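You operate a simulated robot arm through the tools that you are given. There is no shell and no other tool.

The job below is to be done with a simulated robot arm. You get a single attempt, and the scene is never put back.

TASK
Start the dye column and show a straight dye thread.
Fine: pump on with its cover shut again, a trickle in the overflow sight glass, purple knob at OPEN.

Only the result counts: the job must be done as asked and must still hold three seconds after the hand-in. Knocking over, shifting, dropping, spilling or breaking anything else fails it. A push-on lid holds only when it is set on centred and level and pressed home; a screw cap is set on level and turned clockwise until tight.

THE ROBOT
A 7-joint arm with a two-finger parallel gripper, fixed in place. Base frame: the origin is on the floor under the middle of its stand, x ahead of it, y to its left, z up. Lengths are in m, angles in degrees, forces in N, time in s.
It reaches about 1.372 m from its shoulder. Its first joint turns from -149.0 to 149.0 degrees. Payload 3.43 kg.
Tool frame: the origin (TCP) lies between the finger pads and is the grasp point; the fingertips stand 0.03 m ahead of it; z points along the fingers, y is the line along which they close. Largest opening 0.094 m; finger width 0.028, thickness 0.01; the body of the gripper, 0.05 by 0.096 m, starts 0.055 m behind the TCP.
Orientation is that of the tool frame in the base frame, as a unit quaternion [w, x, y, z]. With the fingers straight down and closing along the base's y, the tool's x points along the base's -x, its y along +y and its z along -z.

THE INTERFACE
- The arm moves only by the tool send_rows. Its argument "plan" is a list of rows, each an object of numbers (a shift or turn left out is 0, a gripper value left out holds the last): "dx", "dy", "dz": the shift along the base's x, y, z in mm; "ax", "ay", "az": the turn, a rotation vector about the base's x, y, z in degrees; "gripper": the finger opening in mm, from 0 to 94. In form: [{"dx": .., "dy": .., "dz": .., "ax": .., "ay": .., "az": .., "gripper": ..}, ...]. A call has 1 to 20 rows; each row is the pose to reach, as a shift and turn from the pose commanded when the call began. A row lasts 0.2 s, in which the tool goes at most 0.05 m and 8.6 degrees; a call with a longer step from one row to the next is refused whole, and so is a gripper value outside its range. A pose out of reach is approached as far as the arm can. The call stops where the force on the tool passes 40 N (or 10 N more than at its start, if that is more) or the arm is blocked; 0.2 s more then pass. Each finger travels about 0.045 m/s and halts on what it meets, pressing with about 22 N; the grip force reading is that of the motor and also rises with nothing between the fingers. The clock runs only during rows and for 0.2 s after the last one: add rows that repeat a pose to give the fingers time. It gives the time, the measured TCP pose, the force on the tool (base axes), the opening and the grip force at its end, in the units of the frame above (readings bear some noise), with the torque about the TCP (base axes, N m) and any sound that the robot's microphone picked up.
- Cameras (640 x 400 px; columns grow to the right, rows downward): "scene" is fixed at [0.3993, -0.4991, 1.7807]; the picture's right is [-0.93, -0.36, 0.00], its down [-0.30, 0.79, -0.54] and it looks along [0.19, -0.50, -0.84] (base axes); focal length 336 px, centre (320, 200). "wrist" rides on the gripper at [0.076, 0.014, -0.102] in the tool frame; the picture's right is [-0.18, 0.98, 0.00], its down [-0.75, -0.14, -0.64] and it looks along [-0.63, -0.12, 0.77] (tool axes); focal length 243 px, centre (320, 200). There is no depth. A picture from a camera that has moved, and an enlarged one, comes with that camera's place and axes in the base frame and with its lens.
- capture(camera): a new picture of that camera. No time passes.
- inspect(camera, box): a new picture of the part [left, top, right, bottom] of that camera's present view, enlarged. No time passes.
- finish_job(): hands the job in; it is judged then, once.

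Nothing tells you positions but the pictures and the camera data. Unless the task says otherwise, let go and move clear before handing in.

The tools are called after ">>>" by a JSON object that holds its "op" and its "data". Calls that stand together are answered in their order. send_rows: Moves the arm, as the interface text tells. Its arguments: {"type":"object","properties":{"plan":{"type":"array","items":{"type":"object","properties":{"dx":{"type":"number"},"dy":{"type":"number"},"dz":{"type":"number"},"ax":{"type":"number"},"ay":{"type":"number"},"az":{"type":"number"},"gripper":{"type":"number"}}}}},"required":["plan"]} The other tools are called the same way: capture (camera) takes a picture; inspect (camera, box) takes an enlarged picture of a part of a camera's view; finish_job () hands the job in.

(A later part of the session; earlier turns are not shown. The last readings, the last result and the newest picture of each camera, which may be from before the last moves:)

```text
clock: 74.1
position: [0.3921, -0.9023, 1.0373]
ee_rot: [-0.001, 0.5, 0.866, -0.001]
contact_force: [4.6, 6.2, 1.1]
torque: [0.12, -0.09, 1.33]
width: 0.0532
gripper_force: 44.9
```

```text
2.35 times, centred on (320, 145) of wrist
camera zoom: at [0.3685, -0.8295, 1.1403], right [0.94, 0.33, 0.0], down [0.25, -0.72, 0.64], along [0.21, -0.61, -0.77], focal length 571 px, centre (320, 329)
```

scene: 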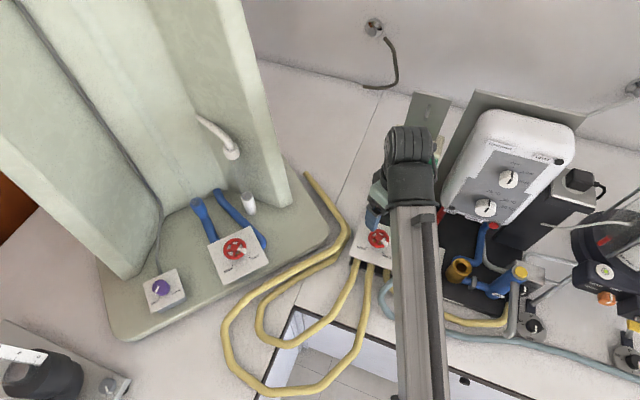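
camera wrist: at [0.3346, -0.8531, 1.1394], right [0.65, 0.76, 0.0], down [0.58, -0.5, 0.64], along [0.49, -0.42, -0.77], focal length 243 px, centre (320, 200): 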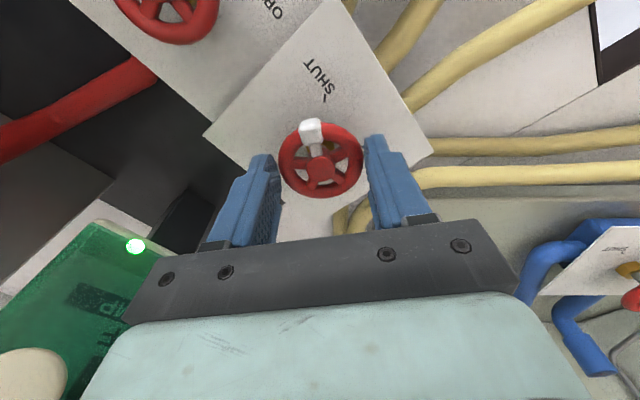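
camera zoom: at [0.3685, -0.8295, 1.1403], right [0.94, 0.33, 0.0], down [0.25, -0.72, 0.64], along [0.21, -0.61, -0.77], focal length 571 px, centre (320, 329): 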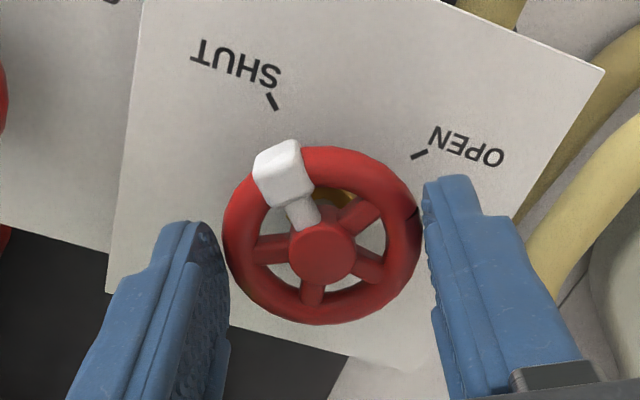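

Turning clockwise met a stop right at the SHUT mark (torque rose and the grip slipped), so the valve opens counter-clockwise, like a normal handwheel. I'll reverse and turn counter-clockwise in small steps, watching the torque and the glass.

>>> {"op": "send_rows", "data": {"plan": [{"az": 1.5}, {"az": 4}, {"az": 8}, {"az": 12}, {"az": 16}, {"az": 20}, {"az": 24}, {"az": 28}, {"az": 30}, {"az": 30}]}}

>>> {"op": "inspect", "data": {"camera": "scene", "box": [160, 60, 320, 280]}}

>>> {"op": "inspect", "data": {"camera": "wrist", "box": [220, 60, 420, 230]}}

```text
clock: 76.3
position: [0.3923, -0.9039, 1.0381]
ee_rot: [-0.001, 0.259, 0.966, -0.001]
contact_force: [-6.5, -19.6, 19.5]
torque: [-0.62, 0.26, -0.11]
width: 0.0533
gripper_force: 45.8
```

```text
1.82 times, centred on (240, 170) of scene
camera zoom: at [0.3993, -0.4991, 1.7807], right [-0.93, -0.36, 0.0], down [-0.3, 0.79, -0.54], along [0.19, -0.5, -0.84], focal length 610 px, centre (466, 254)
```

zoom: 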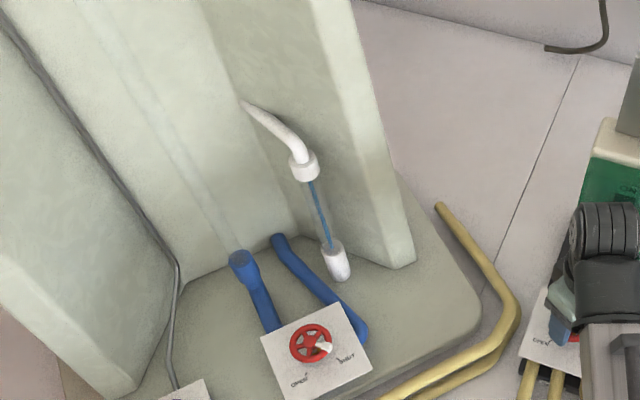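

```text
2.35 times, centred on (320, 145) of wrist
camera zoom: at [0.3343, -0.8529, 1.1402], right [0.65, 0.76, 0.0], down [0.58, -0.5, 0.64], along [0.49, -0.42, -0.77], focal length 571 px, centre (320, 329)
```

zoom: 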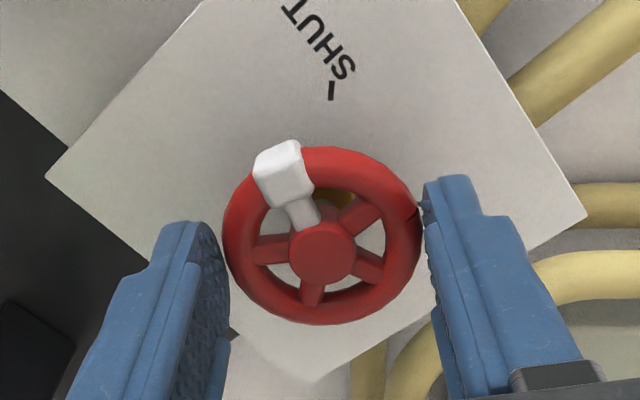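

A thin blue stream has appeared in the overflow sight glass. I'll look at it closely.

>>> {"op": "inspect", "data": {"camera": "scene", "box": [220, 120, 270, 220]}}

>>> {"op": "inspect", "data": {"camera": "scene", "box": [120, 180, 300, 320]}}

>>> {"op": "capture", "data": {"camera": "scene"}}

```text
4.00 times, centred on (245, 170) of scene
camera zoom: at [0.3993, -0.4991, 1.7807], right [-0.93, -0.36, 0.0], down [-0.3, 0.79, -0.54], along [0.19, -0.5, -0.84], focal length 1342 px, centre (620, 320)
```

zoom: 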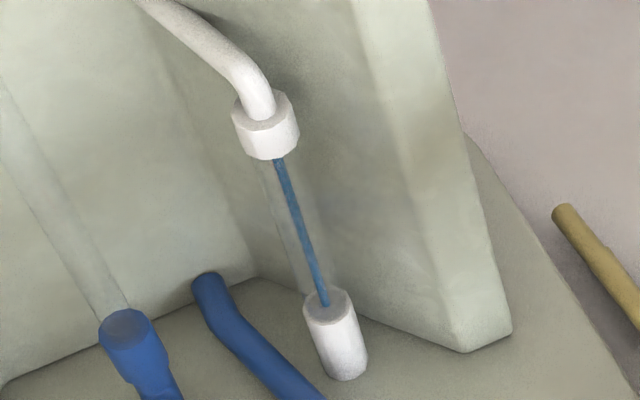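

```text
2.86 times, centred on (210, 250) of scene
camera zoom: at [0.3993, -0.4991, 1.7807], right [-0.93, -0.36, 0.0], down [-0.3, 0.79, -0.54], along [0.19, -0.5, -0.84], focal length 959 px, centre (634, 57)
```

zoom: 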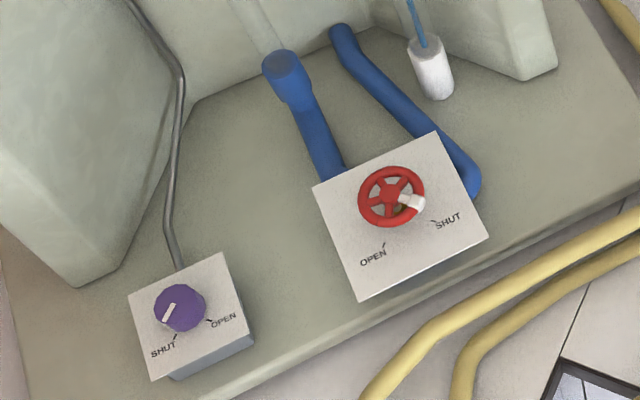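

```text
taken
```

scene: 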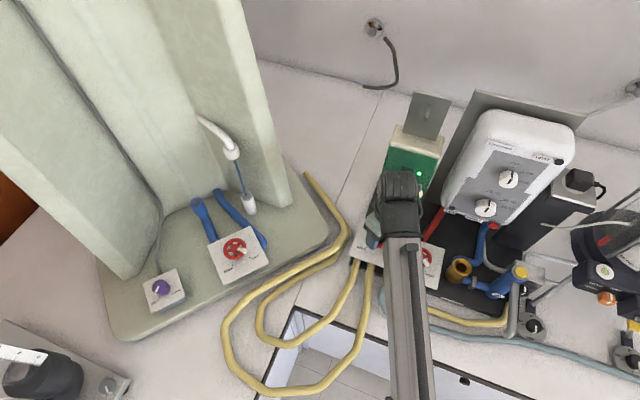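

A trickle is running with the INLET valve about 25° open. I'll let go of this wheel and rise clear, then head for the column's purple dye knob.

>>> {"op": "send_rows", "data": {"plan": [{"dx": -0.5, "dy": -1.5}, {"dx": -0.5, "dy": -1.5, "gripper": 60}, {"dx": -0.5, "dy": -1.5, "gripper": 70}, {"dx": -0.5, "dy": -1.5, "gripper": 80}, {"dx": -0.5, "dy": -1.5, "gripper": 80}, {"dy": 0, "dz": 4}, {"dz": 14}, {"dz": 30}, {"dz": 48}, {"dz": 66}, {"dz": 82}, {"dz": 92}, {"dz": 96}]}}

>>> {"op": "inspect", "data": {"camera": "scene", "box": [220, 120, 270, 220]}}

>>> {"op": "inspect", "data": {"camera": "wrist", "box": [240, 20, 400, 145]}}

>>> {"op": "capture", "data": {"camera": "wrist"}}

```text
clock: 79.1
position: [0.3952, -0.9028, 1.1324]
ee_rot: [0.0, 0.259, 0.966, 0.0]
contact_force: [-0.3, 0.4, -0.4]
torque: [0.0, -0.05, -0.02]
width: 0.08
gripper_force: 0.0
```

```text
4.00 times, centred on (245, 170) of scene
camera zoom: at [0.3993, -0.4991, 1.7807], right [-0.93, -0.36, 0.0], down [-0.3, 0.79, -0.54], along [0.19, -0.5, -0.84], focal length 1342 px, centre (620, 320)
```

zoom: 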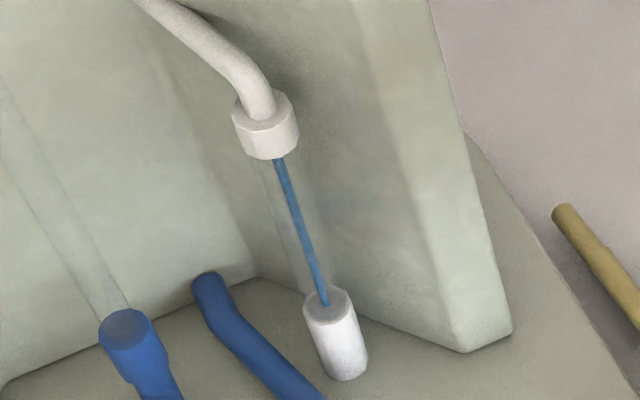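

```text
3.20 times, centred on (320, 82) of wrist
camera zoom: at [0.3362, -0.8522, 1.2352], right [0.65, 0.76, 0.0], down [0.58, -0.5, 0.64], along [0.49, -0.42, -0.77], focal length 776 px, centre (320, 576)
```

zoom: 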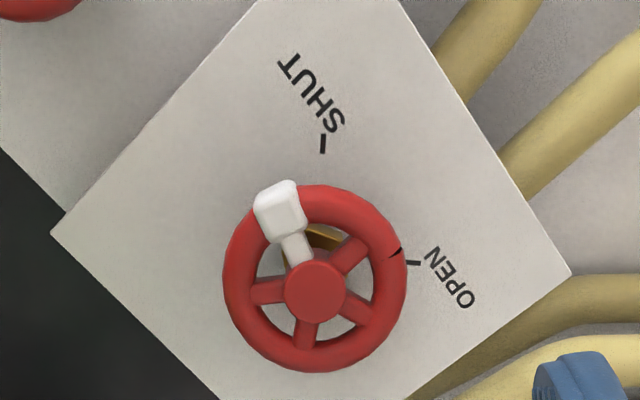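

```text
taken
camera wrist: at [0.3362, -0.8522, 1.2352], right [0.65, 0.76, 0.0], down [0.58, -0.5, 0.64], along [0.49, -0.42, -0.77], focal length 243 px, centre (320, 200)
```

wrist: 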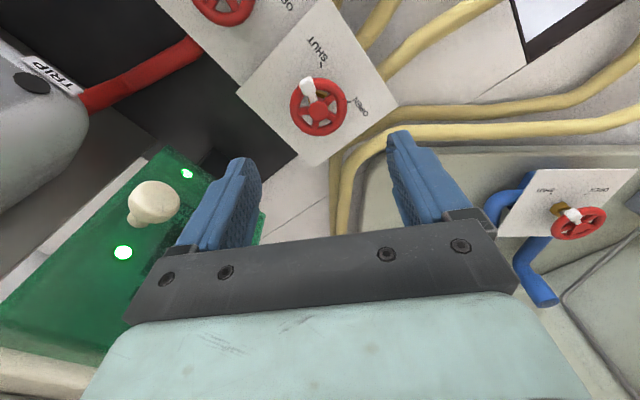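

The trickle holds steady with the wheel released. I'll now travel to the column's front to look at the purple knob and the column valve.

>>> {"op": "send_rows", "data": {"plan": [{"dx": 4, "dy": 4, "az": -1}, {"dx": 16, "dy": 14, "az": -3}, {"dx": 34, "dy": 30, "az": -5}, {"dx": 56, "dy": 50, "az": -7}, {"dx": 80, "dy": 71, "az": -9}, {"dx": 105, "dy": 93, "az": -11}, {"dx": 130, "dy": 115, "az": -13}, {"dx": 155, "dy": 137, "az": -15}, {"dx": 180, "dy": 160, "az": -17}, {"dx": 205, "dy": 182, "az": -19}, {"dx": 230, "dy": 204, "az": -21}, {"dx": 255, "dy": 226, "az": -23}, {"dx": 280, "dy": 248, "az": -25}, {"dx": 303, "dy": 269, "az": -27}, {"dx": 322, "dy": 286, "az": -28}, {"dx": 336, "dy": 298, "az": -29}, {"dx": 344, "dy": 305, "az": -30}, {"dx": 346, "dy": 307, "az": -30}]}}

>>> {"op": "capture", "data": {"camera": "wrist"}}

>>> {"op": "capture", "data": {"camera": "scene"}}

```text
clock: 82.9
position: [0.7417, -0.5949, 1.1339]
ee_rot: [0.0, 0.501, 0.866, 0.001]
contact_force: [-0.6, -0.4, 0.3]
torque: [-0.02, 0.04, 0.0]
width: 0.08
gripper_force: 0.0
```

```text
taken
camera wrist: at [0.7155, -0.5225, 1.2356], right [0.94, 0.33, 0.0], down [0.25, -0.72, 0.64], along [0.21, -0.61, -0.77], focal length 243 px, centre (320, 200)
```

wrist: 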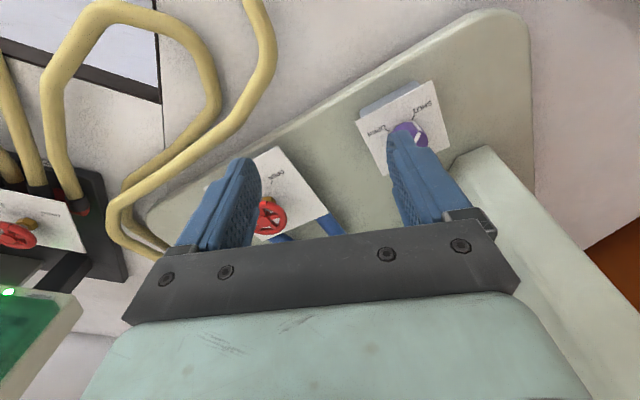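

```text
taken
```

scene: 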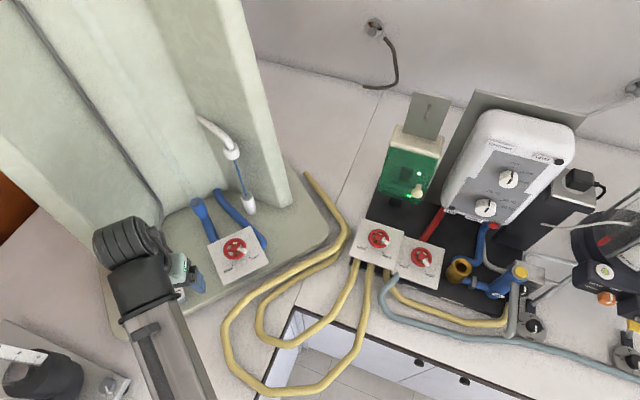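

I can see the purple knob ahead, partly behind one finger. Zooming in on both the knob and the column valve.

>>> {"op": "inspect", "data": {"camera": "wrist", "box": [330, 60, 490, 180]}}

>>> {"op": "inspect", "data": {"camera": "wrist", "box": [220, 120, 380, 245]}}

```text
3.33 times, centred on (410, 120) of wrist
camera zoom: at [0.7155, -0.5225, 1.2356], right [0.94, 0.33, 0.0], down [0.25, -0.72, 0.64], along [0.21, -0.61, -0.77], focal length 809 px, centre (20, 467)
```

zoom: 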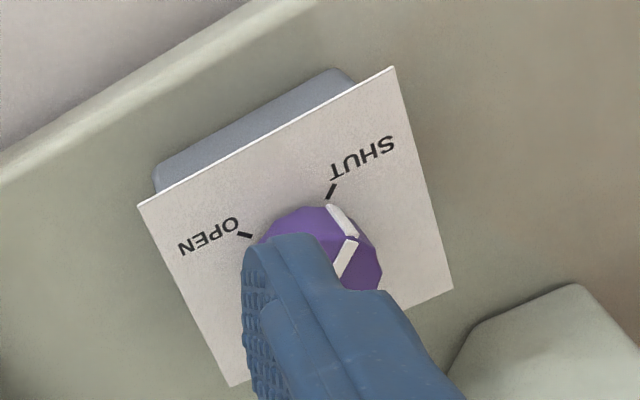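

```text
3.20 times, centred on (300, 182) of wrist
camera zoom: at [0.7155, -0.5225, 1.2356], right [0.94, 0.33, 0.0], down [0.25, -0.72, 0.64], along [0.21, -0.61, -0.77], focal length 776 px, centre (384, 256)
```

zoom: 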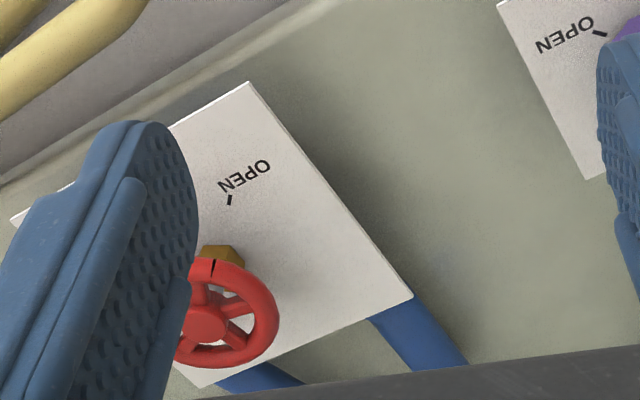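

The knob's white pointer is at SHUT and OPEN lies counter-clockwise from it. I'll move over the knob.

>>> {"op": "send_rows", "data": {"plan": [{"dx": 4}, {"dx": 14}, {"dx": 28, "dy": 1}, {"dx": 44, "dy": 2}, {"dx": 58, "dy": 3}, {"dx": 68, "dy": 4}, {"dx": 74, "dy": 5}, {"dx": 76, "dy": 5}]}}

>>> {"op": "capture", "data": {"camera": "wrist"}}

>>> {"op": "inspect", "data": {"camera": "wrist", "box": [240, 30, 400, 150]}}

>>> {"op": "capture", "data": {"camera": "scene"}}

```text
clock: 84.7
position: [0.815, -0.5917, 1.1334]
ee_rot: [0.0, 0.5, 0.866, 0.001]
contact_force: [-0.7, 0.4, -1.2]
torque: [-0.02, 0.01, 0.0]
width: 0.0798
gripper_force: 0.1
```

```text
taken
camera wrist: at [0.7909, -0.5183, 1.2359], right [0.94, 0.33, 0.0], down [0.25, -0.72, 0.64], along [0.21, -0.61, -0.77], focal length 243 px, centre (320, 200)
```

wrist: 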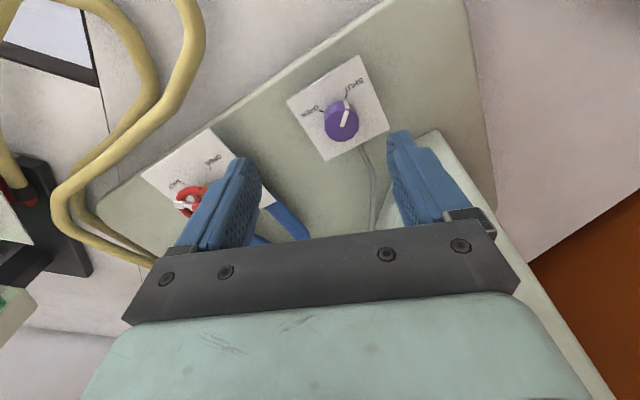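

```text
3.33 times, centred on (320, 90) of wrist
camera zoom: at [0.7909, -0.5183, 1.2359], right [0.94, 0.33, 0.0], down [0.25, -0.72, 0.64], along [0.21, -0.61, -0.77], focal length 809 px, centre (320, 567)
```

zoom: 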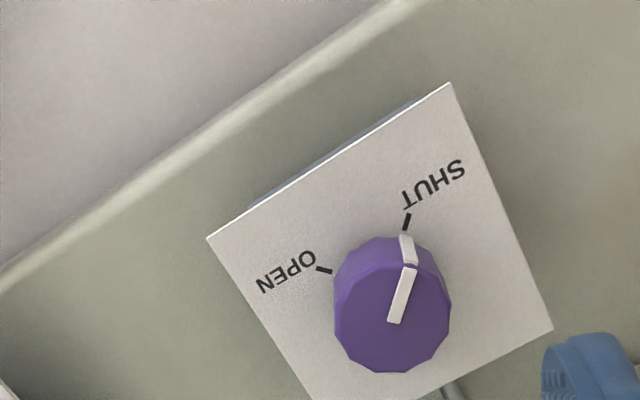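

```text
taken
```

scene: 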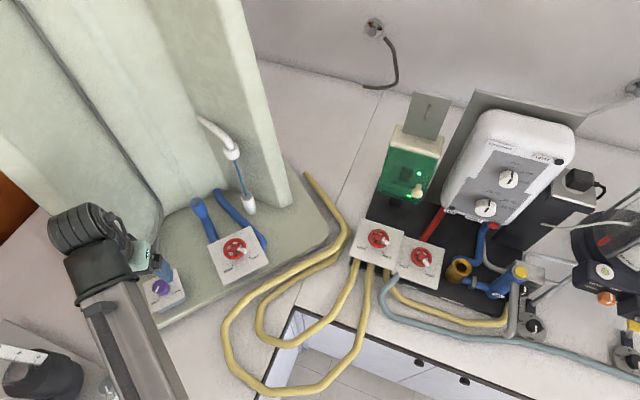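

The knob is about 32 mm across, near [0.842, -0.599] with its top around z 1.013. I'll centre over it and descend part way for a refined look.

>>> {"op": "send_rows", "data": {"plan": [{"dx": 3, "dy": -1, "dz": -3}, {"dx": 9, "dy": -3, "dz": -10}, {"dx": 16, "dy": -5, "dz": -20}, {"dx": 22, "dy": -6, "dz": -32}, {"dx": 26, "dy": -7, "dz": -44}, {"dx": 27, "dy": -7, "dz": -55}, {"dx": 27, "dy": -7, "dz": -63}, {"dx": 27, "dy": -7, "dz": -68}, {"dx": 27, "dy": -7, "dz": -70}]}}

>>> {"op": "capture", "data": {"camera": "wrist"}}

>>> {"op": "inspect", "data": {"camera": "wrist", "box": [220, 60, 420, 230]}}

>>> {"op": "inspect", "data": {"camera": "scene", "box": [80, 200, 240, 330]}}

```text
clock: 86.7
position: [0.8424, -0.5971, 1.062]
ee_rot: [0.0, 0.5, 0.866, -0.001]
contact_force: [0.4, -0.1, 0.5]
torque: [0.01, 0.01, 0.0]
width: 0.0798
gripper_force: 0.1
```

```text
taken
camera wrist: at [0.8176, -0.5244, 1.1653], right [0.94, 0.33, 0.0], down [0.25, -0.72, 0.64], along [0.21, -0.61, -0.77], focal length 243 px, centre (320, 200)
```

wrist: 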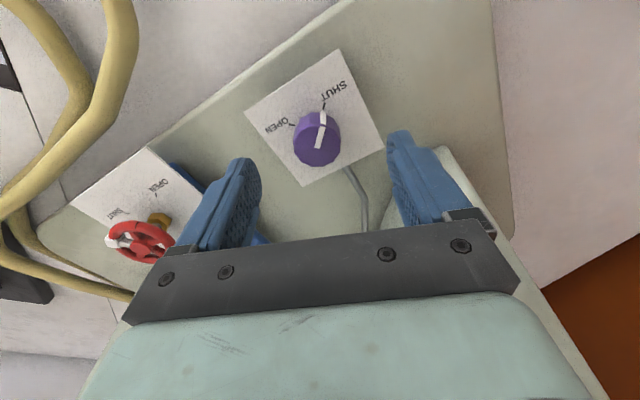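

```text
2.35 times, centred on (320, 145) of wrist
camera zoom: at [0.8176, -0.5244, 1.1653], right [0.94, 0.33, 0.0], down [0.25, -0.72, 0.64], along [0.21, -0.61, -0.77], focal length 571 px, centre (320, 329)
```

zoom: 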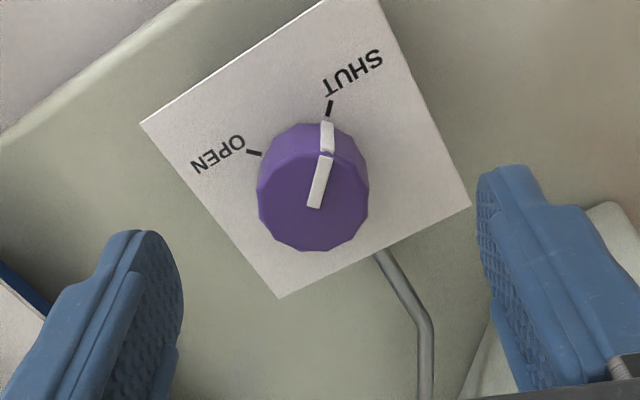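

```text
3.08 times, centred on (160, 265) of scene
camera zoom: at [0.3993, -0.4991, 1.7807], right [-0.93, -0.36, 0.0], down [-0.3, 0.79, -0.54], along [0.19, -0.5, -0.84], focal length 1032 px, centre (812, 0)
```

zoom: 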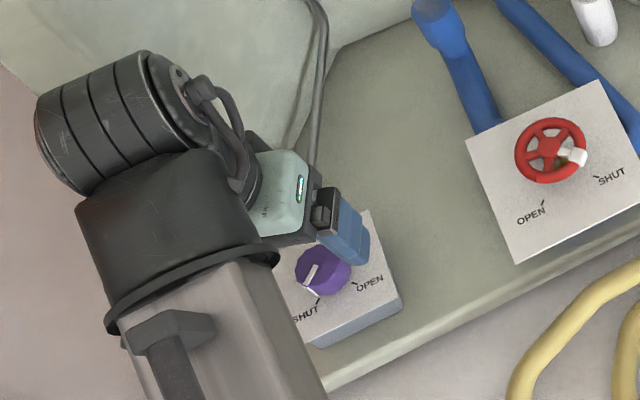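

Refined: knob axis at about [0.840, -0.595], top at z 1.02. I'll descend and close on it.

>>> {"op": "send_rows", "data": {"plan": [{"dx": -1, "dy": 1, "dz": -3}, {"dx": -2, "dy": 2, "dz": -9}, {"dx": -2, "dy": 2, "dz": -16}, {"dx": -2, "dy": 2, "dz": -22}, {"dx": -2, "dy": 2, "dz": -26}, {"dx": -2, "dy": 2, "dz": -27}, {"dx": -2, "dy": 2, "dz": -27, "gripper": 70}, {"dx": -2, "dy": 2, "dz": -27, "gripper": 55}, {"dx": -2, "dy": 2, "dz": -27, "gripper": 40}, {"dx": -2, "dy": 2, "dz": -27, "gripper": 26}, {"dx": -2, "dy": 2, "dz": -27, "gripper": 24}, {"dx": -2, "dy": 2, "dz": -27, "gripper": 24}, {"dx": -2, "dy": 2, "dz": -27, "gripper": 24}]}}

>>> {"op": "inspect", "data": {"camera": "wrist", "box": [220, 60, 420, 230]}}

```text
clock: 89.5
position: [0.8377, -0.5953, 1.0365]
ee_rot: [-0.001, 0.501, 0.866, -0.002]
contact_force: [-19.3, -9.5, -3.4]
torque: [-0.2, 0.5, -0.13]
width: 0.0331
gripper_force: 45.1
```

```text
2.35 times, centred on (320, 145) of wrist
camera zoom: at [0.8142, -0.5232, 1.1393], right [0.94, 0.33, 0.0], down [0.26, -0.72, 0.64], along [0.21, -0.61, -0.77], focal length 571 px, centre (320, 329)
```

zoom: 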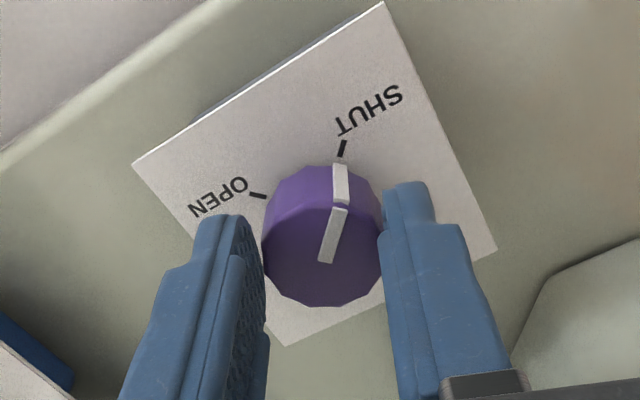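

The knob is held at 33 mm. I'll ease the side load and turn counter-clockwise toward OPEN, checking the first part.

>>> {"op": "send_rows", "data": {"plan": [{"dx": -1.5, "dy": -0.8}, {"dx": -2.5, "dy": -1.3, "az": 1}, {"dx": -2.5, "dy": -1.3, "az": 4}, {"dx": -2.5, "dy": -1.3, "az": 8}, {"dx": -2.5, "dy": -1.3, "az": 13}, {"dx": -2.5, "dy": -1.3, "az": 18}, {"dx": -2.5, "dy": -1.3, "az": 23}, {"dx": -2.5, "dy": -1.3, "az": 28}, {"dx": -2.5, "dy": -1.3, "az": 30}]}}

>>> {"op": "inspect", "data": {"camera": "wrist", "box": [220, 60, 420, 230]}}

>>> {"op": "capture", "data": {"camera": "scene"}}

```text
clock: 91.5
position: [0.8367, -0.5986, 1.0378]
ee_rot: [-0.001, 0.259, 0.966, -0.001]
contact_force: [-19.6, -15.0, -1.6]
torque: [-0.08, 0.43, -0.12]
width: 0.033
gripper_force: 44.8
```

```text
2.35 times, centred on (320, 145) of wrist
camera zoom: at [0.7785, -0.5479, 1.1393], right [0.65, 0.76, 0.0], down [0.58, -0.5, 0.64], along [0.49, -0.42, -0.77], focal length 571 px, centre (320, 329)
```

zoom: 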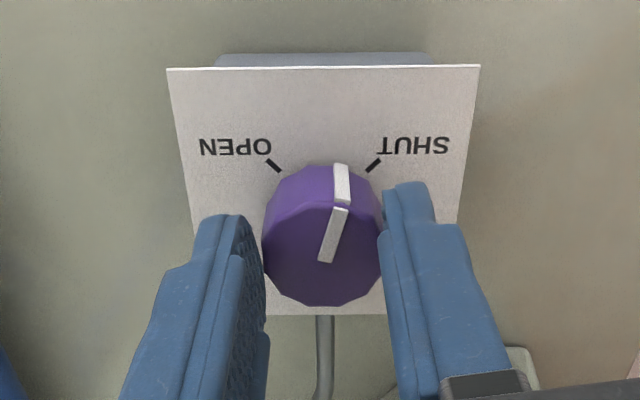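

```text
taken
```

scene: 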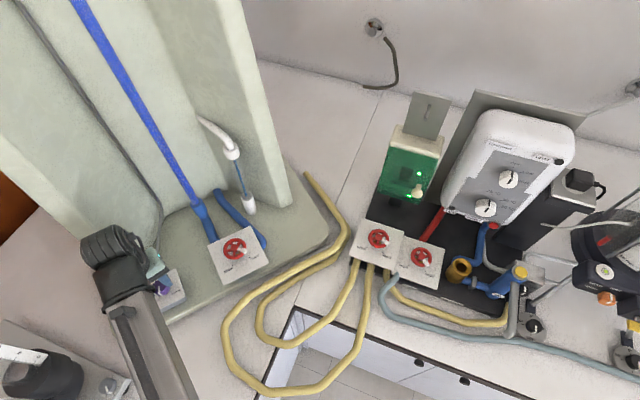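

The knob turns with the gripper, and dye has entered the tube (filled with blue since nothing flows through it yet). I'll continue the remaining 60° to OPEN.

>>> {"op": "send_rows", "data": {"plan": [{"dx": -1.5, "dy": -1.5, "az": 2}, {"dx": -2.5, "dy": -2, "az": 6}, {"dx": -2.5, "dy": -2, "az": 11}, {"dx": -2.5, "dy": -2, "az": 16}, {"dx": -2.5, "dy": -2, "az": 21}, {"dx": -2.5, "dy": -2, "az": 26}, {"dx": -2.5, "dy": -2, "az": 31}, {"dx": -2.5, "dy": -2, "az": 36}, {"dx": -2.5, "dy": -2, "az": 41}, {"dx": -2.5, "dy": -2, "az": 46}, {"dx": -2.5, "dy": -2, "az": 51}, {"dx": -2.5, "dy": -2, "az": 55}, {"dx": -2.5, "dy": -2, "az": 58}, {"dx": -2.5, "dy": -2, "az": 58}]}}

>>> {"op": "inspect", "data": {"camera": "wrist", "box": [220, 60, 420, 230]}}

>>> {"op": "capture", "data": {"camera": "scene"}}

```text
clock: 93.6
position: [0.8349, -0.6034, 1.0373]
ee_rot: [-0.001, -0.103, 0.995, -0.005]
contact_force: [-3.0, -6.4, -1.3]
torque: [-0.27, -0.23, -0.07]
width: 0.0326
gripper_force: 45.4
stopped in row 10: the force on the tool passed its limit at 41 N (the readings are from after the stop); the commanded pose is now the measured one
```

```text
2.35 times, centred on (320, 145) of wrist
camera zoom: at [0.7587, -0.6036, 1.1394], right [-0.02, 1.0, -0.01], down [0.77, 0.02, 0.64], along [0.64, 0.01, -0.77], focal length 571 px, centre (320, 329)
```

zoom: 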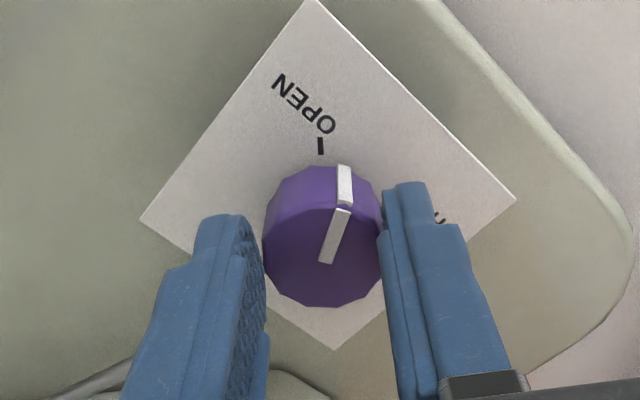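

```text
taken
```

scene: 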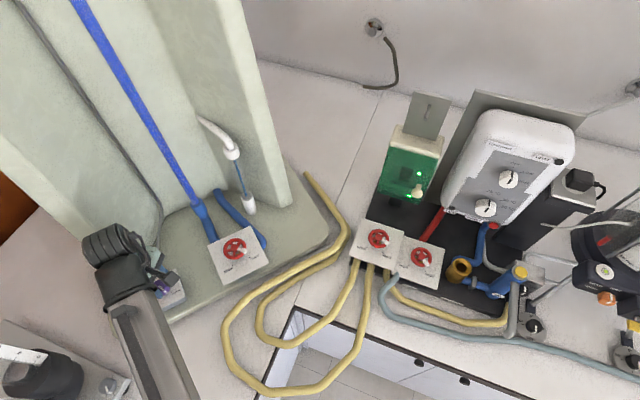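

About 72° done; the remaining 18° needs the tool to orbit slightly since the knob sits a few mm off the tool axis. Finishing the turn.

>>> {"op": "send_rows", "data": {"plan": [{"dx": 0.1, "dy": -0.3, "az": 2}, {"dx": 0.2, "dy": -0.7, "az": 5}, {"dx": 0.4, "dy": -1.1, "az": 9}, {"dx": 0.6, "dy": -1.6, "az": 13}, {"dx": 0.7, "dy": -2.0, "az": 16}, {"dx": 0.8, "dy": -2.3, "az": 18.5}, {"dx": 0.8, "dy": -2.3, "az": 18.5}]}}

>>> {"op": "inspect", "data": {"camera": "wrist", "box": [220, 60, 420, 230]}}

>>> {"op": "inspect", "data": {"camera": "scene", "box": [60, 0, 300, 300]}}

```text
clock: 95.2
position: [0.8371, -0.6047, 1.0362]
ee_rot: [0.001, -0.262, 0.965, -0.005]
contact_force: [-7.4, -9.3, -2.0]
torque: [-0.59, 0.86, 0.02]
width: 0.0329
gripper_force: 45.6
```

```text
2.35 times, centred on (320, 145) of wrist
camera zoom: at [0.7637, -0.6304, 1.1394], right [-0.34, 0.94, -0.01], down [0.72, 0.27, 0.64], along [0.61, 0.21, -0.77], focal length 571 px, centre (320, 329)
```

zoom: 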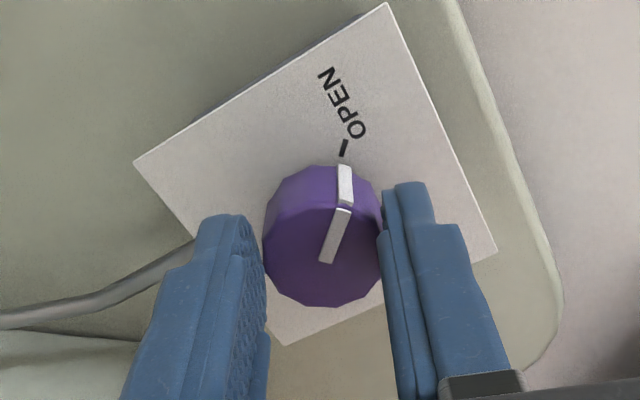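

```text
1.33 times, centred on (180, 150) of scene
camera zoom: at [0.3993, -0.4991, 1.7807], right [-0.93, -0.36, 0.0], down [-0.3, 0.79, -0.54], along [0.19, -0.5, -0.84], focal length 447 px, centre (507, 267)
```

zoom: 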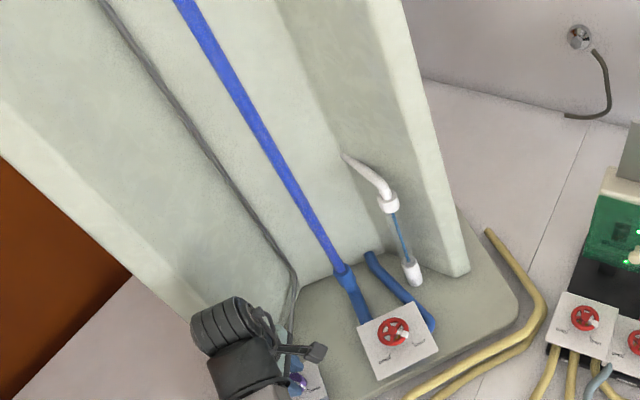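

The pointer sits on the OPEN mark. I'll release the knob, rise, and move over the column's own red valve to let a slow flow through the tube.

>>> {"op": "send_rows", "data": {"plan": [{"gripper": 40}, {"gripper": 55}, {"gripper": 70}, {"gripper": 80}, {"gripper": 80, "dz": 3}, {"dz": 12}, {"dz": 26}, {"dz": 44}, {"dz": 62}, {"dz": 78}, {"dz": 88}, {"dz": 92}]}}

>>> {"op": "send_rows", "data": {"plan": [{"dx": -2, "dy": -2, "az": -2}, {"dx": -8, "dy": -10, "az": -7}, {"dx": -18, "dy": -22, "az": -13}, {"dx": -30, "dy": -36, "az": -19}, {"dx": -43, "dy": -51, "az": -25}, {"dx": -56, "dy": -67, "az": -31}, {"dx": -69, "dy": -83, "az": -37}, {"dx": -82, "dy": -98, "az": -43}, {"dx": -94, "dy": -112, "az": -49}, {"dx": -104, "dy": -124, "az": -54}, {"dx": -112, "dy": -134, "az": -58}, {"dx": -117, "dy": -140, "az": -60}, {"dx": -117, "dy": -140, "az": -60}]}}

>>> {"op": "capture", "data": {"camera": "wrist"}}

>>> {"op": "inspect", "data": {"camera": "wrist", "box": [240, 20, 400, 145]}}

>>> {"op": "capture", "data": {"camera": "scene"}}

```text
clock: 97.8
position: [0.8376, -0.606, 1.1287]
ee_rot: [0.0, -0.262, 0.965, -0.004]
contact_force: [-0.4, -0.2, 0.3]
torque: [0.01, 0.02, 0.0]
width: 0.0799
gripper_force: 0.0
```

```text
clock: 100.6
position: [0.7198, -0.7431, 1.1283]
ee_rot: [-0.002, 0.256, 0.967, -0.004]
contact_force: [0.2, -0.5, -0.4]
torque: [-0.02, -0.02, 0.03]
width: 0.0803
gripper_force: 0.0
```

```text
taken
camera wrist: at [0.6617, -0.6939, 1.231], right [0.65, 0.76, -0.01], down [0.59, -0.49, 0.64], along [0.49, -0.42, -0.77], focal length 243 px, centre (320, 200)
```

wrist: 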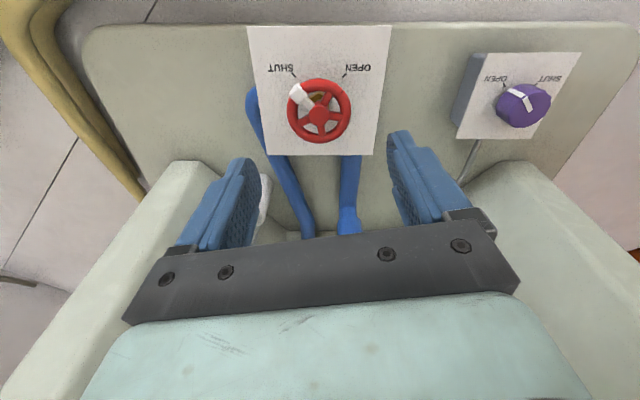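

```text
3.20 times, centred on (320, 82) of wrist
camera zoom: at [0.6617, -0.6939, 1.231], right [0.65, 0.76, -0.01], down [0.59, -0.49, 0.64], along [0.49, -0.42, -0.77], focal length 776 px, centre (320, 576)
```

zoom: 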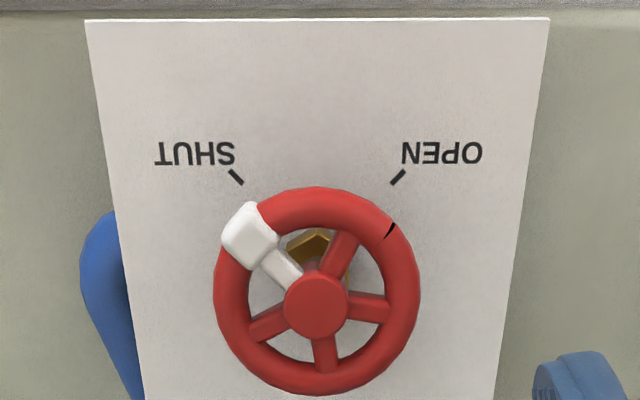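

```text
taken
```

scene: 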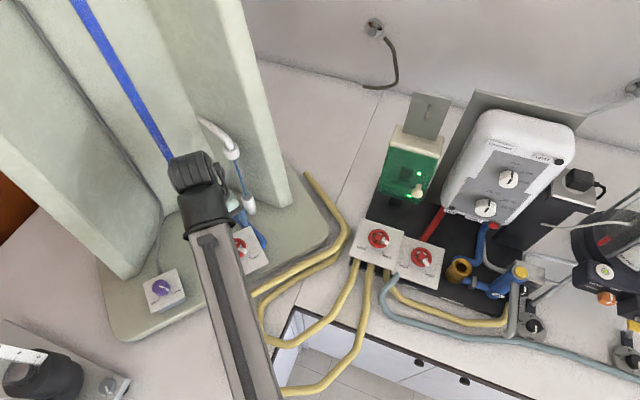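

The column valve's white handle is at SHUT, with its hub near [0.725, -0.749]. I'll turn the gripper 20° so the fingers stay clear of the handle, and descend around the wheel.

>>> {"op": "send_rows", "data": {"plan": [{"dx": 1, "dy": -1, "dz": -3, "az": 2}, {"dx": 3, "dy": -3, "dz": -10, "az": 6}, {"dx": 5, "dy": -6, "dz": -20, "az": 11}, {"dx": 5, "dy": -6, "dz": -32, "az": 16}, {"dx": 5, "dy": -6, "dz": -45, "az": 20}, {"dx": 5, "dy": -6, "dz": -58, "az": 20}, {"dx": 5, "dy": -6, "dz": -70, "az": 20}, {"dx": 5, "dy": -6, "dz": -79, "az": 20}, {"dx": 5, "dy": -6, "dz": -86, "az": 20}, {"dx": 5, "dy": -6, "dz": -90, "az": 20}, {"dx": 5, "dy": -6, "dz": -91, "az": 20}]}}

>>> {"op": "capture", "data": {"camera": "wrist"}}

>>> {"op": "inspect", "data": {"camera": "wrist", "box": [220, 60, 420, 230]}}

>>> {"op": "capture", "data": {"camera": "scene"}}

```text
clock: 103.0
position: [0.7252, -0.7505, 1.0375]
ee_rot: [-0.001, 0.085, 0.996, -0.005]
contact_force: [-0.9, 0.1, -1.0]
torque: [-0.01, 0.0, 0.01]
width: 0.08
gripper_force: 0.1
```

```text
taken
camera wrist: at [0.6527, -0.7227, 1.1401], right [0.35, 0.94, -0.01], down [0.72, -0.26, 0.64], along [0.6, -0.23, -0.77], focal length 243 px, centre (320, 200)
```

wrist: 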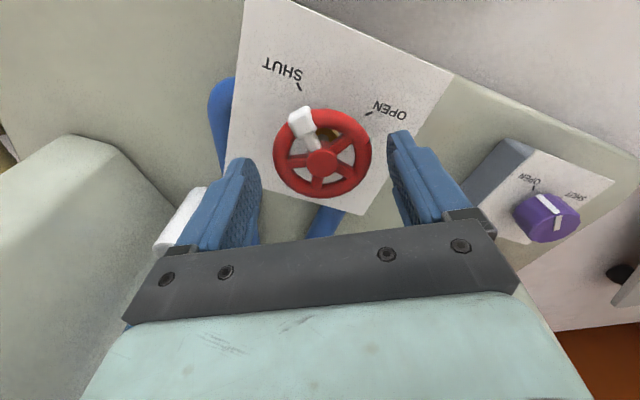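

```text
2.35 times, centred on (320, 145) of wrist
camera zoom: at [0.6527, -0.7227, 1.1401], right [0.35, 0.94, -0.01], down [0.72, -0.26, 0.64], along [0.6, -0.23, -0.77], focal length 571 px, centre (320, 329)
```

zoom: 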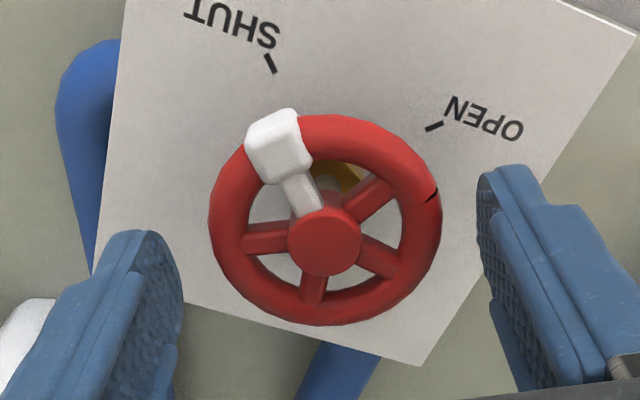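

```text
taken
```

scene: 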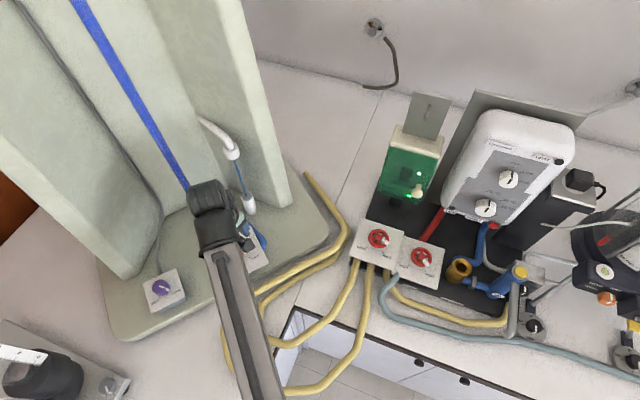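

The wheel (about 60 mm) is between the fingers; its hub is about 3 mm off my centre. I'll shift and close gently.

>>> {"op": "send_rows", "data": {"plan": [{"dx": -1, "dy": 2}, {"dx": -1, "dy": 3}, {"dx": -1, "dy": 3, "gripper": 72}, {"dx": -1, "dy": 3, "gripper": 64}, {"dx": -1, "dy": 3, "gripper": 56}, {"dx": -1, "dy": 3, "gripper": 50}, {"dx": -1, "dy": 3, "gripper": 50}, {"dx": -1, "dy": 3, "gripper": 50}]}}

>>> {"op": "inspect", "data": {"camera": "wrist", "box": [220, 60, 420, 230]}}

```text
clock: 104.8
position: [0.7238, -0.7482, 1.0375]
ee_rot: [-0.001, 0.084, 0.996, -0.004]
contact_force: [-0.6, -2.6, 0.2]
torque: [0.03, -0.02, 0.05]
width: 0.0571
gripper_force: 45.3
```

```text
2.35 times, centred on (320, 145) of wrist
camera zoom: at [0.6515, -0.7202, 1.1402], right [0.35, 0.94, -0.01], down [0.72, -0.26, 0.64], along [0.6, -0.23, -0.77], focal length 571 px, centre (320, 329)
```

zoom: 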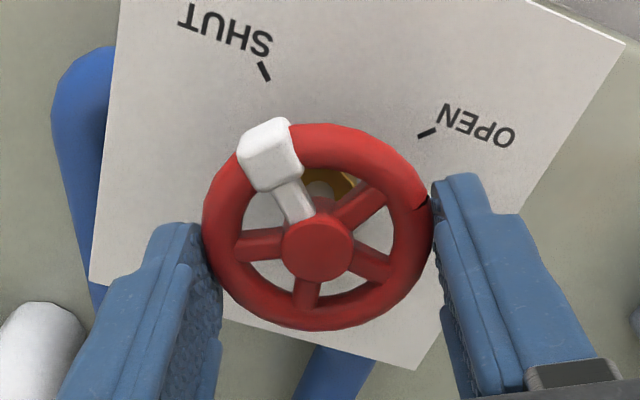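

The wheel is held with almost no side load. I'll open it counter-clockwise by about 12° and check the tube and the sight glass.

>>> {"op": "send_rows", "data": {"plan": [{"az": 1}, {"dy": -0.3, "az": 3}, {"dy": -0.6, "az": 6}, {"dy": -0.8, "az": 9}, {"dy": -1, "az": 12}, {"dy": -1, "az": 12}, {"dy": -1, "az": 12}]}}

>>> {"op": "inspect", "data": {"camera": "scene", "box": [60, 0, 300, 240]}}

>>> {"op": "inspect", "data": {"camera": "scene", "box": [150, 90, 270, 220]}}

>>> {"op": "inspect", "data": {"camera": "wrist", "box": [220, 60, 420, 230]}}

```text
clock: 106.4
position: [0.7236, -0.7461, 1.0369]
ee_rot: [-0.002, -0.02, 1.0, -0.004]
contact_force: [-7.4, 13.1, -11.8]
torque: [0.18, 0.72, -0.06]
width: 0.0571
gripper_force: 45.5
```

```text
1.67 times, centred on (180, 120) of scene
camera zoom: at [0.3993, -0.4991, 1.7807], right [-0.93, -0.36, 0.0], down [-0.3, 0.79, -0.54], along [0.19, -0.5, -0.84], focal length 559 px, centre (553, 333)
```

zoom: 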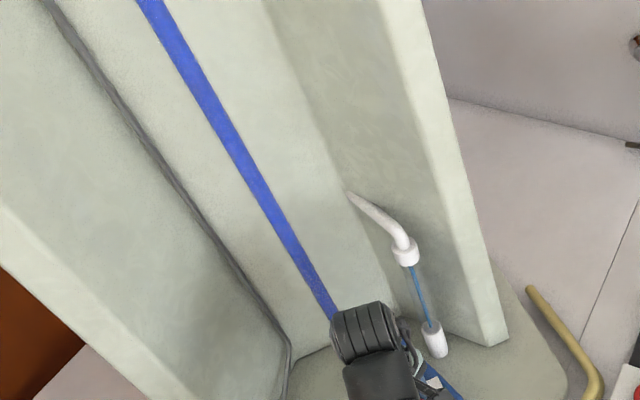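

```text
3.08 times, centred on (210, 155) of scene
camera zoom: at [0.3993, -0.4991, 1.7807], right [-0.93, -0.36, 0.0], down [-0.3, 0.79, -0.54], along [0.19, -0.5, -0.84], focal length 1032 px, centre (658, 338)
```

zoom: 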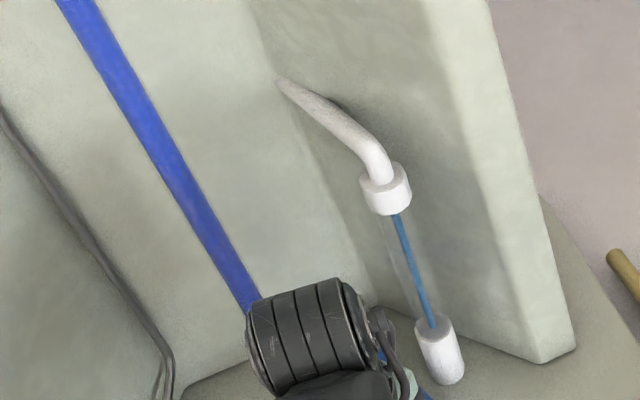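

```text
2.35 times, centred on (320, 145) of wrist
camera zoom: at [0.6475, -0.7356, 1.1404], right [0.14, 0.99, -0.01], down [0.76, -0.1, 0.64], along [0.63, -0.1, -0.77], focal length 571 px, centre (320, 329)
```

zoom: 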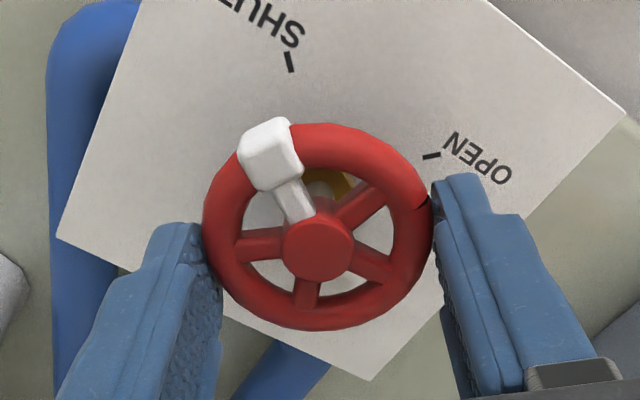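

The wheel followed; the tube is still uniformly blue. I'll open a bit more.

>>> {"op": "send_rows", "data": {"plan": [{"dy": 0.5, "az": 1}, {"dy": 1, "az": 4}, {"dx": -0.4, "dy": 1.2, "az": 8}, {"dx": -0.6, "dy": 1.2, "az": 12}, {"dx": -0.6, "dy": 1.2, "az": 15}, {"dx": -0.6, "dy": 1.2, "az": 15}, {"dx": -0.6, "dy": 1.2, "az": 15}]}}

>>> {"op": "inspect", "data": {"camera": "scene", "box": [60, 0, 300, 240]}}

>>> {"op": "inspect", "data": {"camera": "wrist", "box": [220, 60, 420, 230]}}

```text
clock: 108.0
position: [0.7225, -0.7456, 1.0375]
ee_rot: [0.0, -0.151, 0.988, -0.003]
contact_force: [-6.7, 16.9, -11.7]
torque: [0.15, -0.13, -0.06]
width: 0.0574
gripper_force: 44.6
```

```text
1.67 times, centred on (180, 120) of scene
camera zoom: at [0.3993, -0.4991, 1.7807], right [-0.93, -0.36, 0.0], down [-0.3, 0.79, -0.54], along [0.19, -0.5, -0.84], focal length 559 px, centre (553, 333)
```

zoom: 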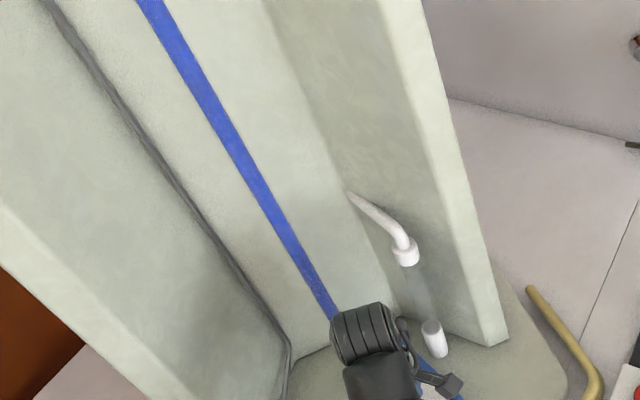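

```text
2.35 times, centred on (320, 145) of wrist
camera zoom: at [0.6468, -0.7548, 1.1403], right [-0.12, 0.99, -0.01], down [0.76, 0.1, 0.64], along [0.64, 0.07, -0.77], focal length 571 px, centre (320, 329)
```

zoom: 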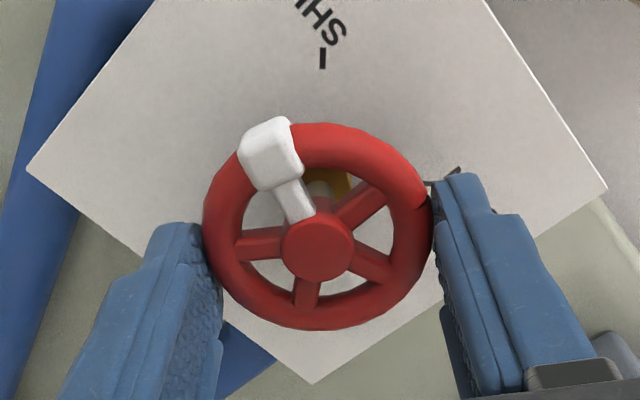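

Now the overflow has stopped, since the tube draws more than the inlet supplies. I'll take a closer look at the tube's appearance.

>>> {"op": "inspect", "data": {"camera": "scene", "box": [60, 0, 190, 130]}}

>>> {"op": "inspect", "data": {"camera": "scene", "box": [130, 90, 210, 200]}}

>>> {"op": "inspect", "data": {"camera": "scene", "box": [220, 120, 270, 220]}}

```text
3.08 times, centred on (125, 65) of scene
camera zoom: at [0.3993, -0.4991, 1.7807], right [-0.93, -0.36, 0.0], down [-0.3, 0.79, -0.54], along [0.19, -0.5, -0.84], focal length 1032 px, centre (920, 615)
```

zoom: 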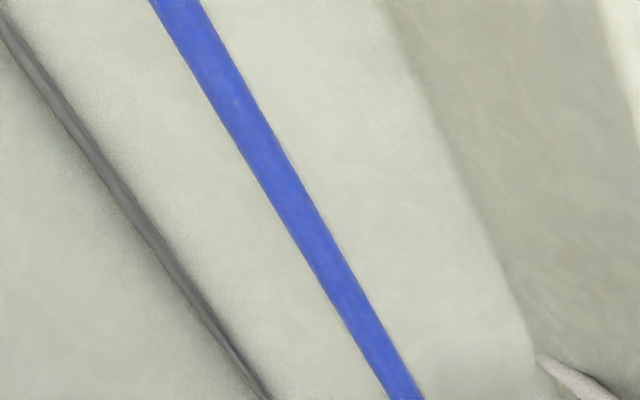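

```text
3.64 times, centred on (170, 145) of scene
camera zoom: at [0.3993, -0.4991, 1.7807], right [-0.93, -0.36, 0.0], down [-0.3, 0.79, -0.54], along [0.19, -0.5, -0.84], focal length 1220 px, centre (866, 400)
```

zoom: 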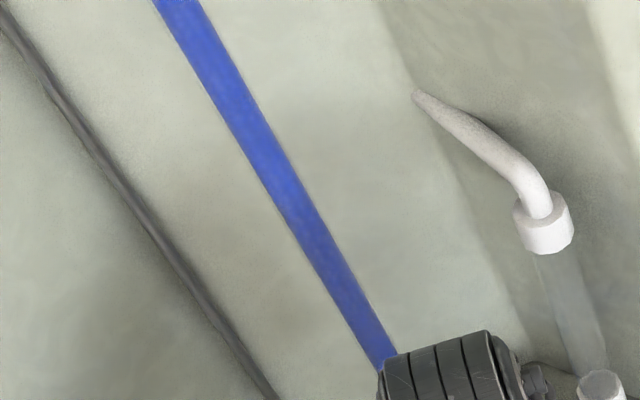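

```text
4.00 times, centred on (245, 170) of scene
camera zoom: at [0.3993, -0.4991, 1.7807], right [-0.93, -0.36, 0.0], down [-0.3, 0.79, -0.54], along [0.19, -0.5, -0.84], focal length 1342 px, centre (620, 320)
```

zoom: 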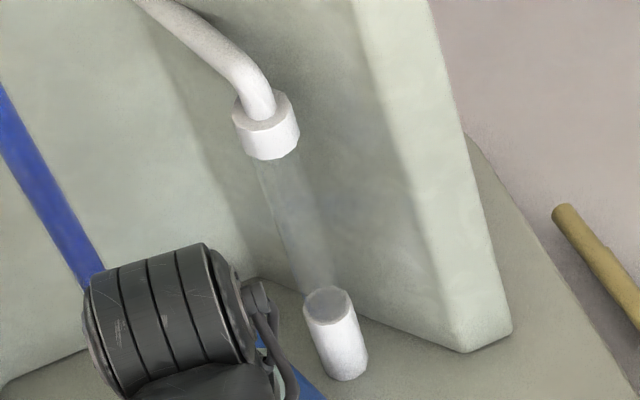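

The tube was dyed while nothing flowed, so it may need time to flush. I'll hold for a few seconds and look again.

>>> {"op": "send_rows", "data": {"plan": [{"dx": 0}, {"dx": 0}, {"dx": 0}, {"dx": 0}, {"dx": 0}, {"dx": 0}, {"dx": 0}, {"dx": 0}, {"dx": 0}, {"dx": 0}, {"dx": 0}, {"dx": 0}, {"dx": 0}, {"dx": 0}, {"dx": 0}, {"dx": 0}, {"dx": 0}, {"dx": 0}, {"dx": 0}, {"dx": 0}]}}

>>> {"op": "inspect", "data": {"camera": "scene", "box": [60, 0, 300, 240]}}

```text
clock: 112.2
position: [0.7231, -0.7451, 1.038]
ee_rot: [-0.002, -0.15, 0.989, -0.004]
contact_force: [-5.6, 18.5, -13.6]
torque: [0.53, 0.21, -0.06]
width: 0.0572
gripper_force: 44.7
```

```text
1.67 times, centred on (180, 120) of scene
camera zoom: at [0.3993, -0.4991, 1.7807], right [-0.93, -0.36, 0.0], down [-0.3, 0.79, -0.54], along [0.19, -0.5, -0.84], focal length 559 px, centre (553, 333)
```

zoom: 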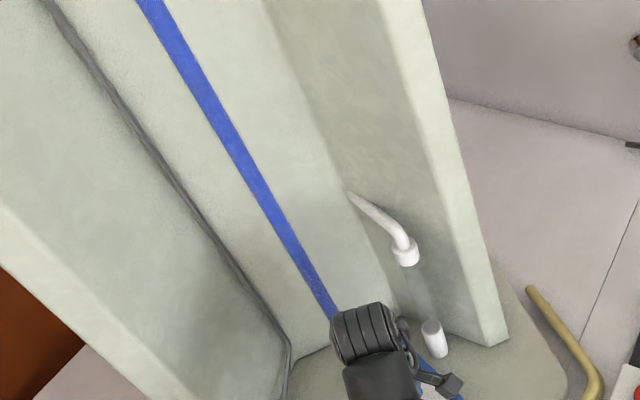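

No change at this setting. I'll close the column valve part way (to about 19°) to look for a slow, laminar flow with the trickle back.

>>> {"op": "send_rows", "data": {"plan": [{"dy": 0.8, "az": -1}, {"dy": 1.2, "az": -3}, {"dy": 1.2, "az": -6}, {"dy": 1.2, "az": -8}, {"dy": 1.2, "az": -8}, {"dy": 1.2, "az": -8}, {"dy": 1.2, "az": -8}, {"dy": 1.2, "az": -8}]}}

>>> {"op": "inspect", "data": {"camera": "scene", "box": [60, 0, 300, 240]}}

>>> {"op": "inspect", "data": {"camera": "wrist", "box": [220, 60, 420, 230]}}

```text
clock: 114.0
position: [0.723, -0.7475, 1.0377]
ee_rot: [-0.001, -0.082, 0.997, -0.006]
contact_force: [5.8, -1.3, -3.0]
torque: [-0.14, 0.52, -0.01]
width: 0.0572
gripper_force: 44.9
```

```text
1.67 times, centred on (180, 120) of scene
camera zoom: at [0.3993, -0.4991, 1.7807], right [-0.93, -0.36, 0.0], down [-0.3, 0.79, -0.54], along [0.19, -0.5, -0.84], focal length 559 px, centre (553, 333)
```

zoom: 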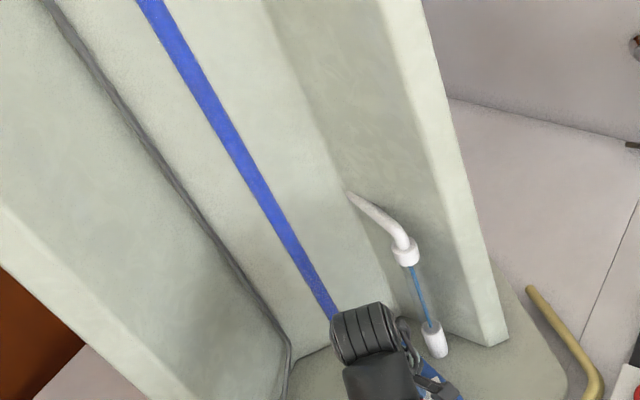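

```text
2.35 times, centred on (320, 145) of wrist
camera zoom: at [0.6464, -0.744, 1.1404], right [0.02, 1.0, -0.01], down [0.77, -0.01, 0.64], along [0.64, -0.02, -0.77], focal length 571 px, centre (320, 329)
```

zoom: 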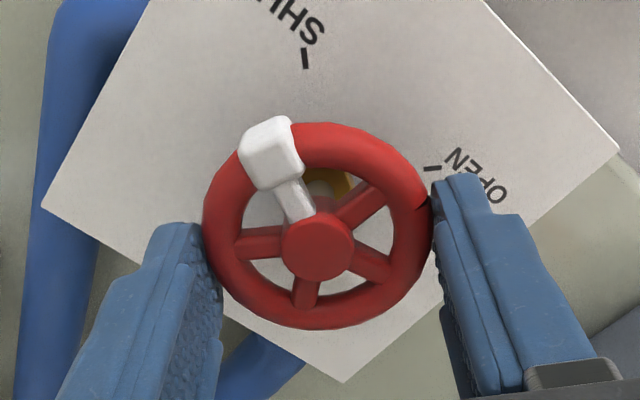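

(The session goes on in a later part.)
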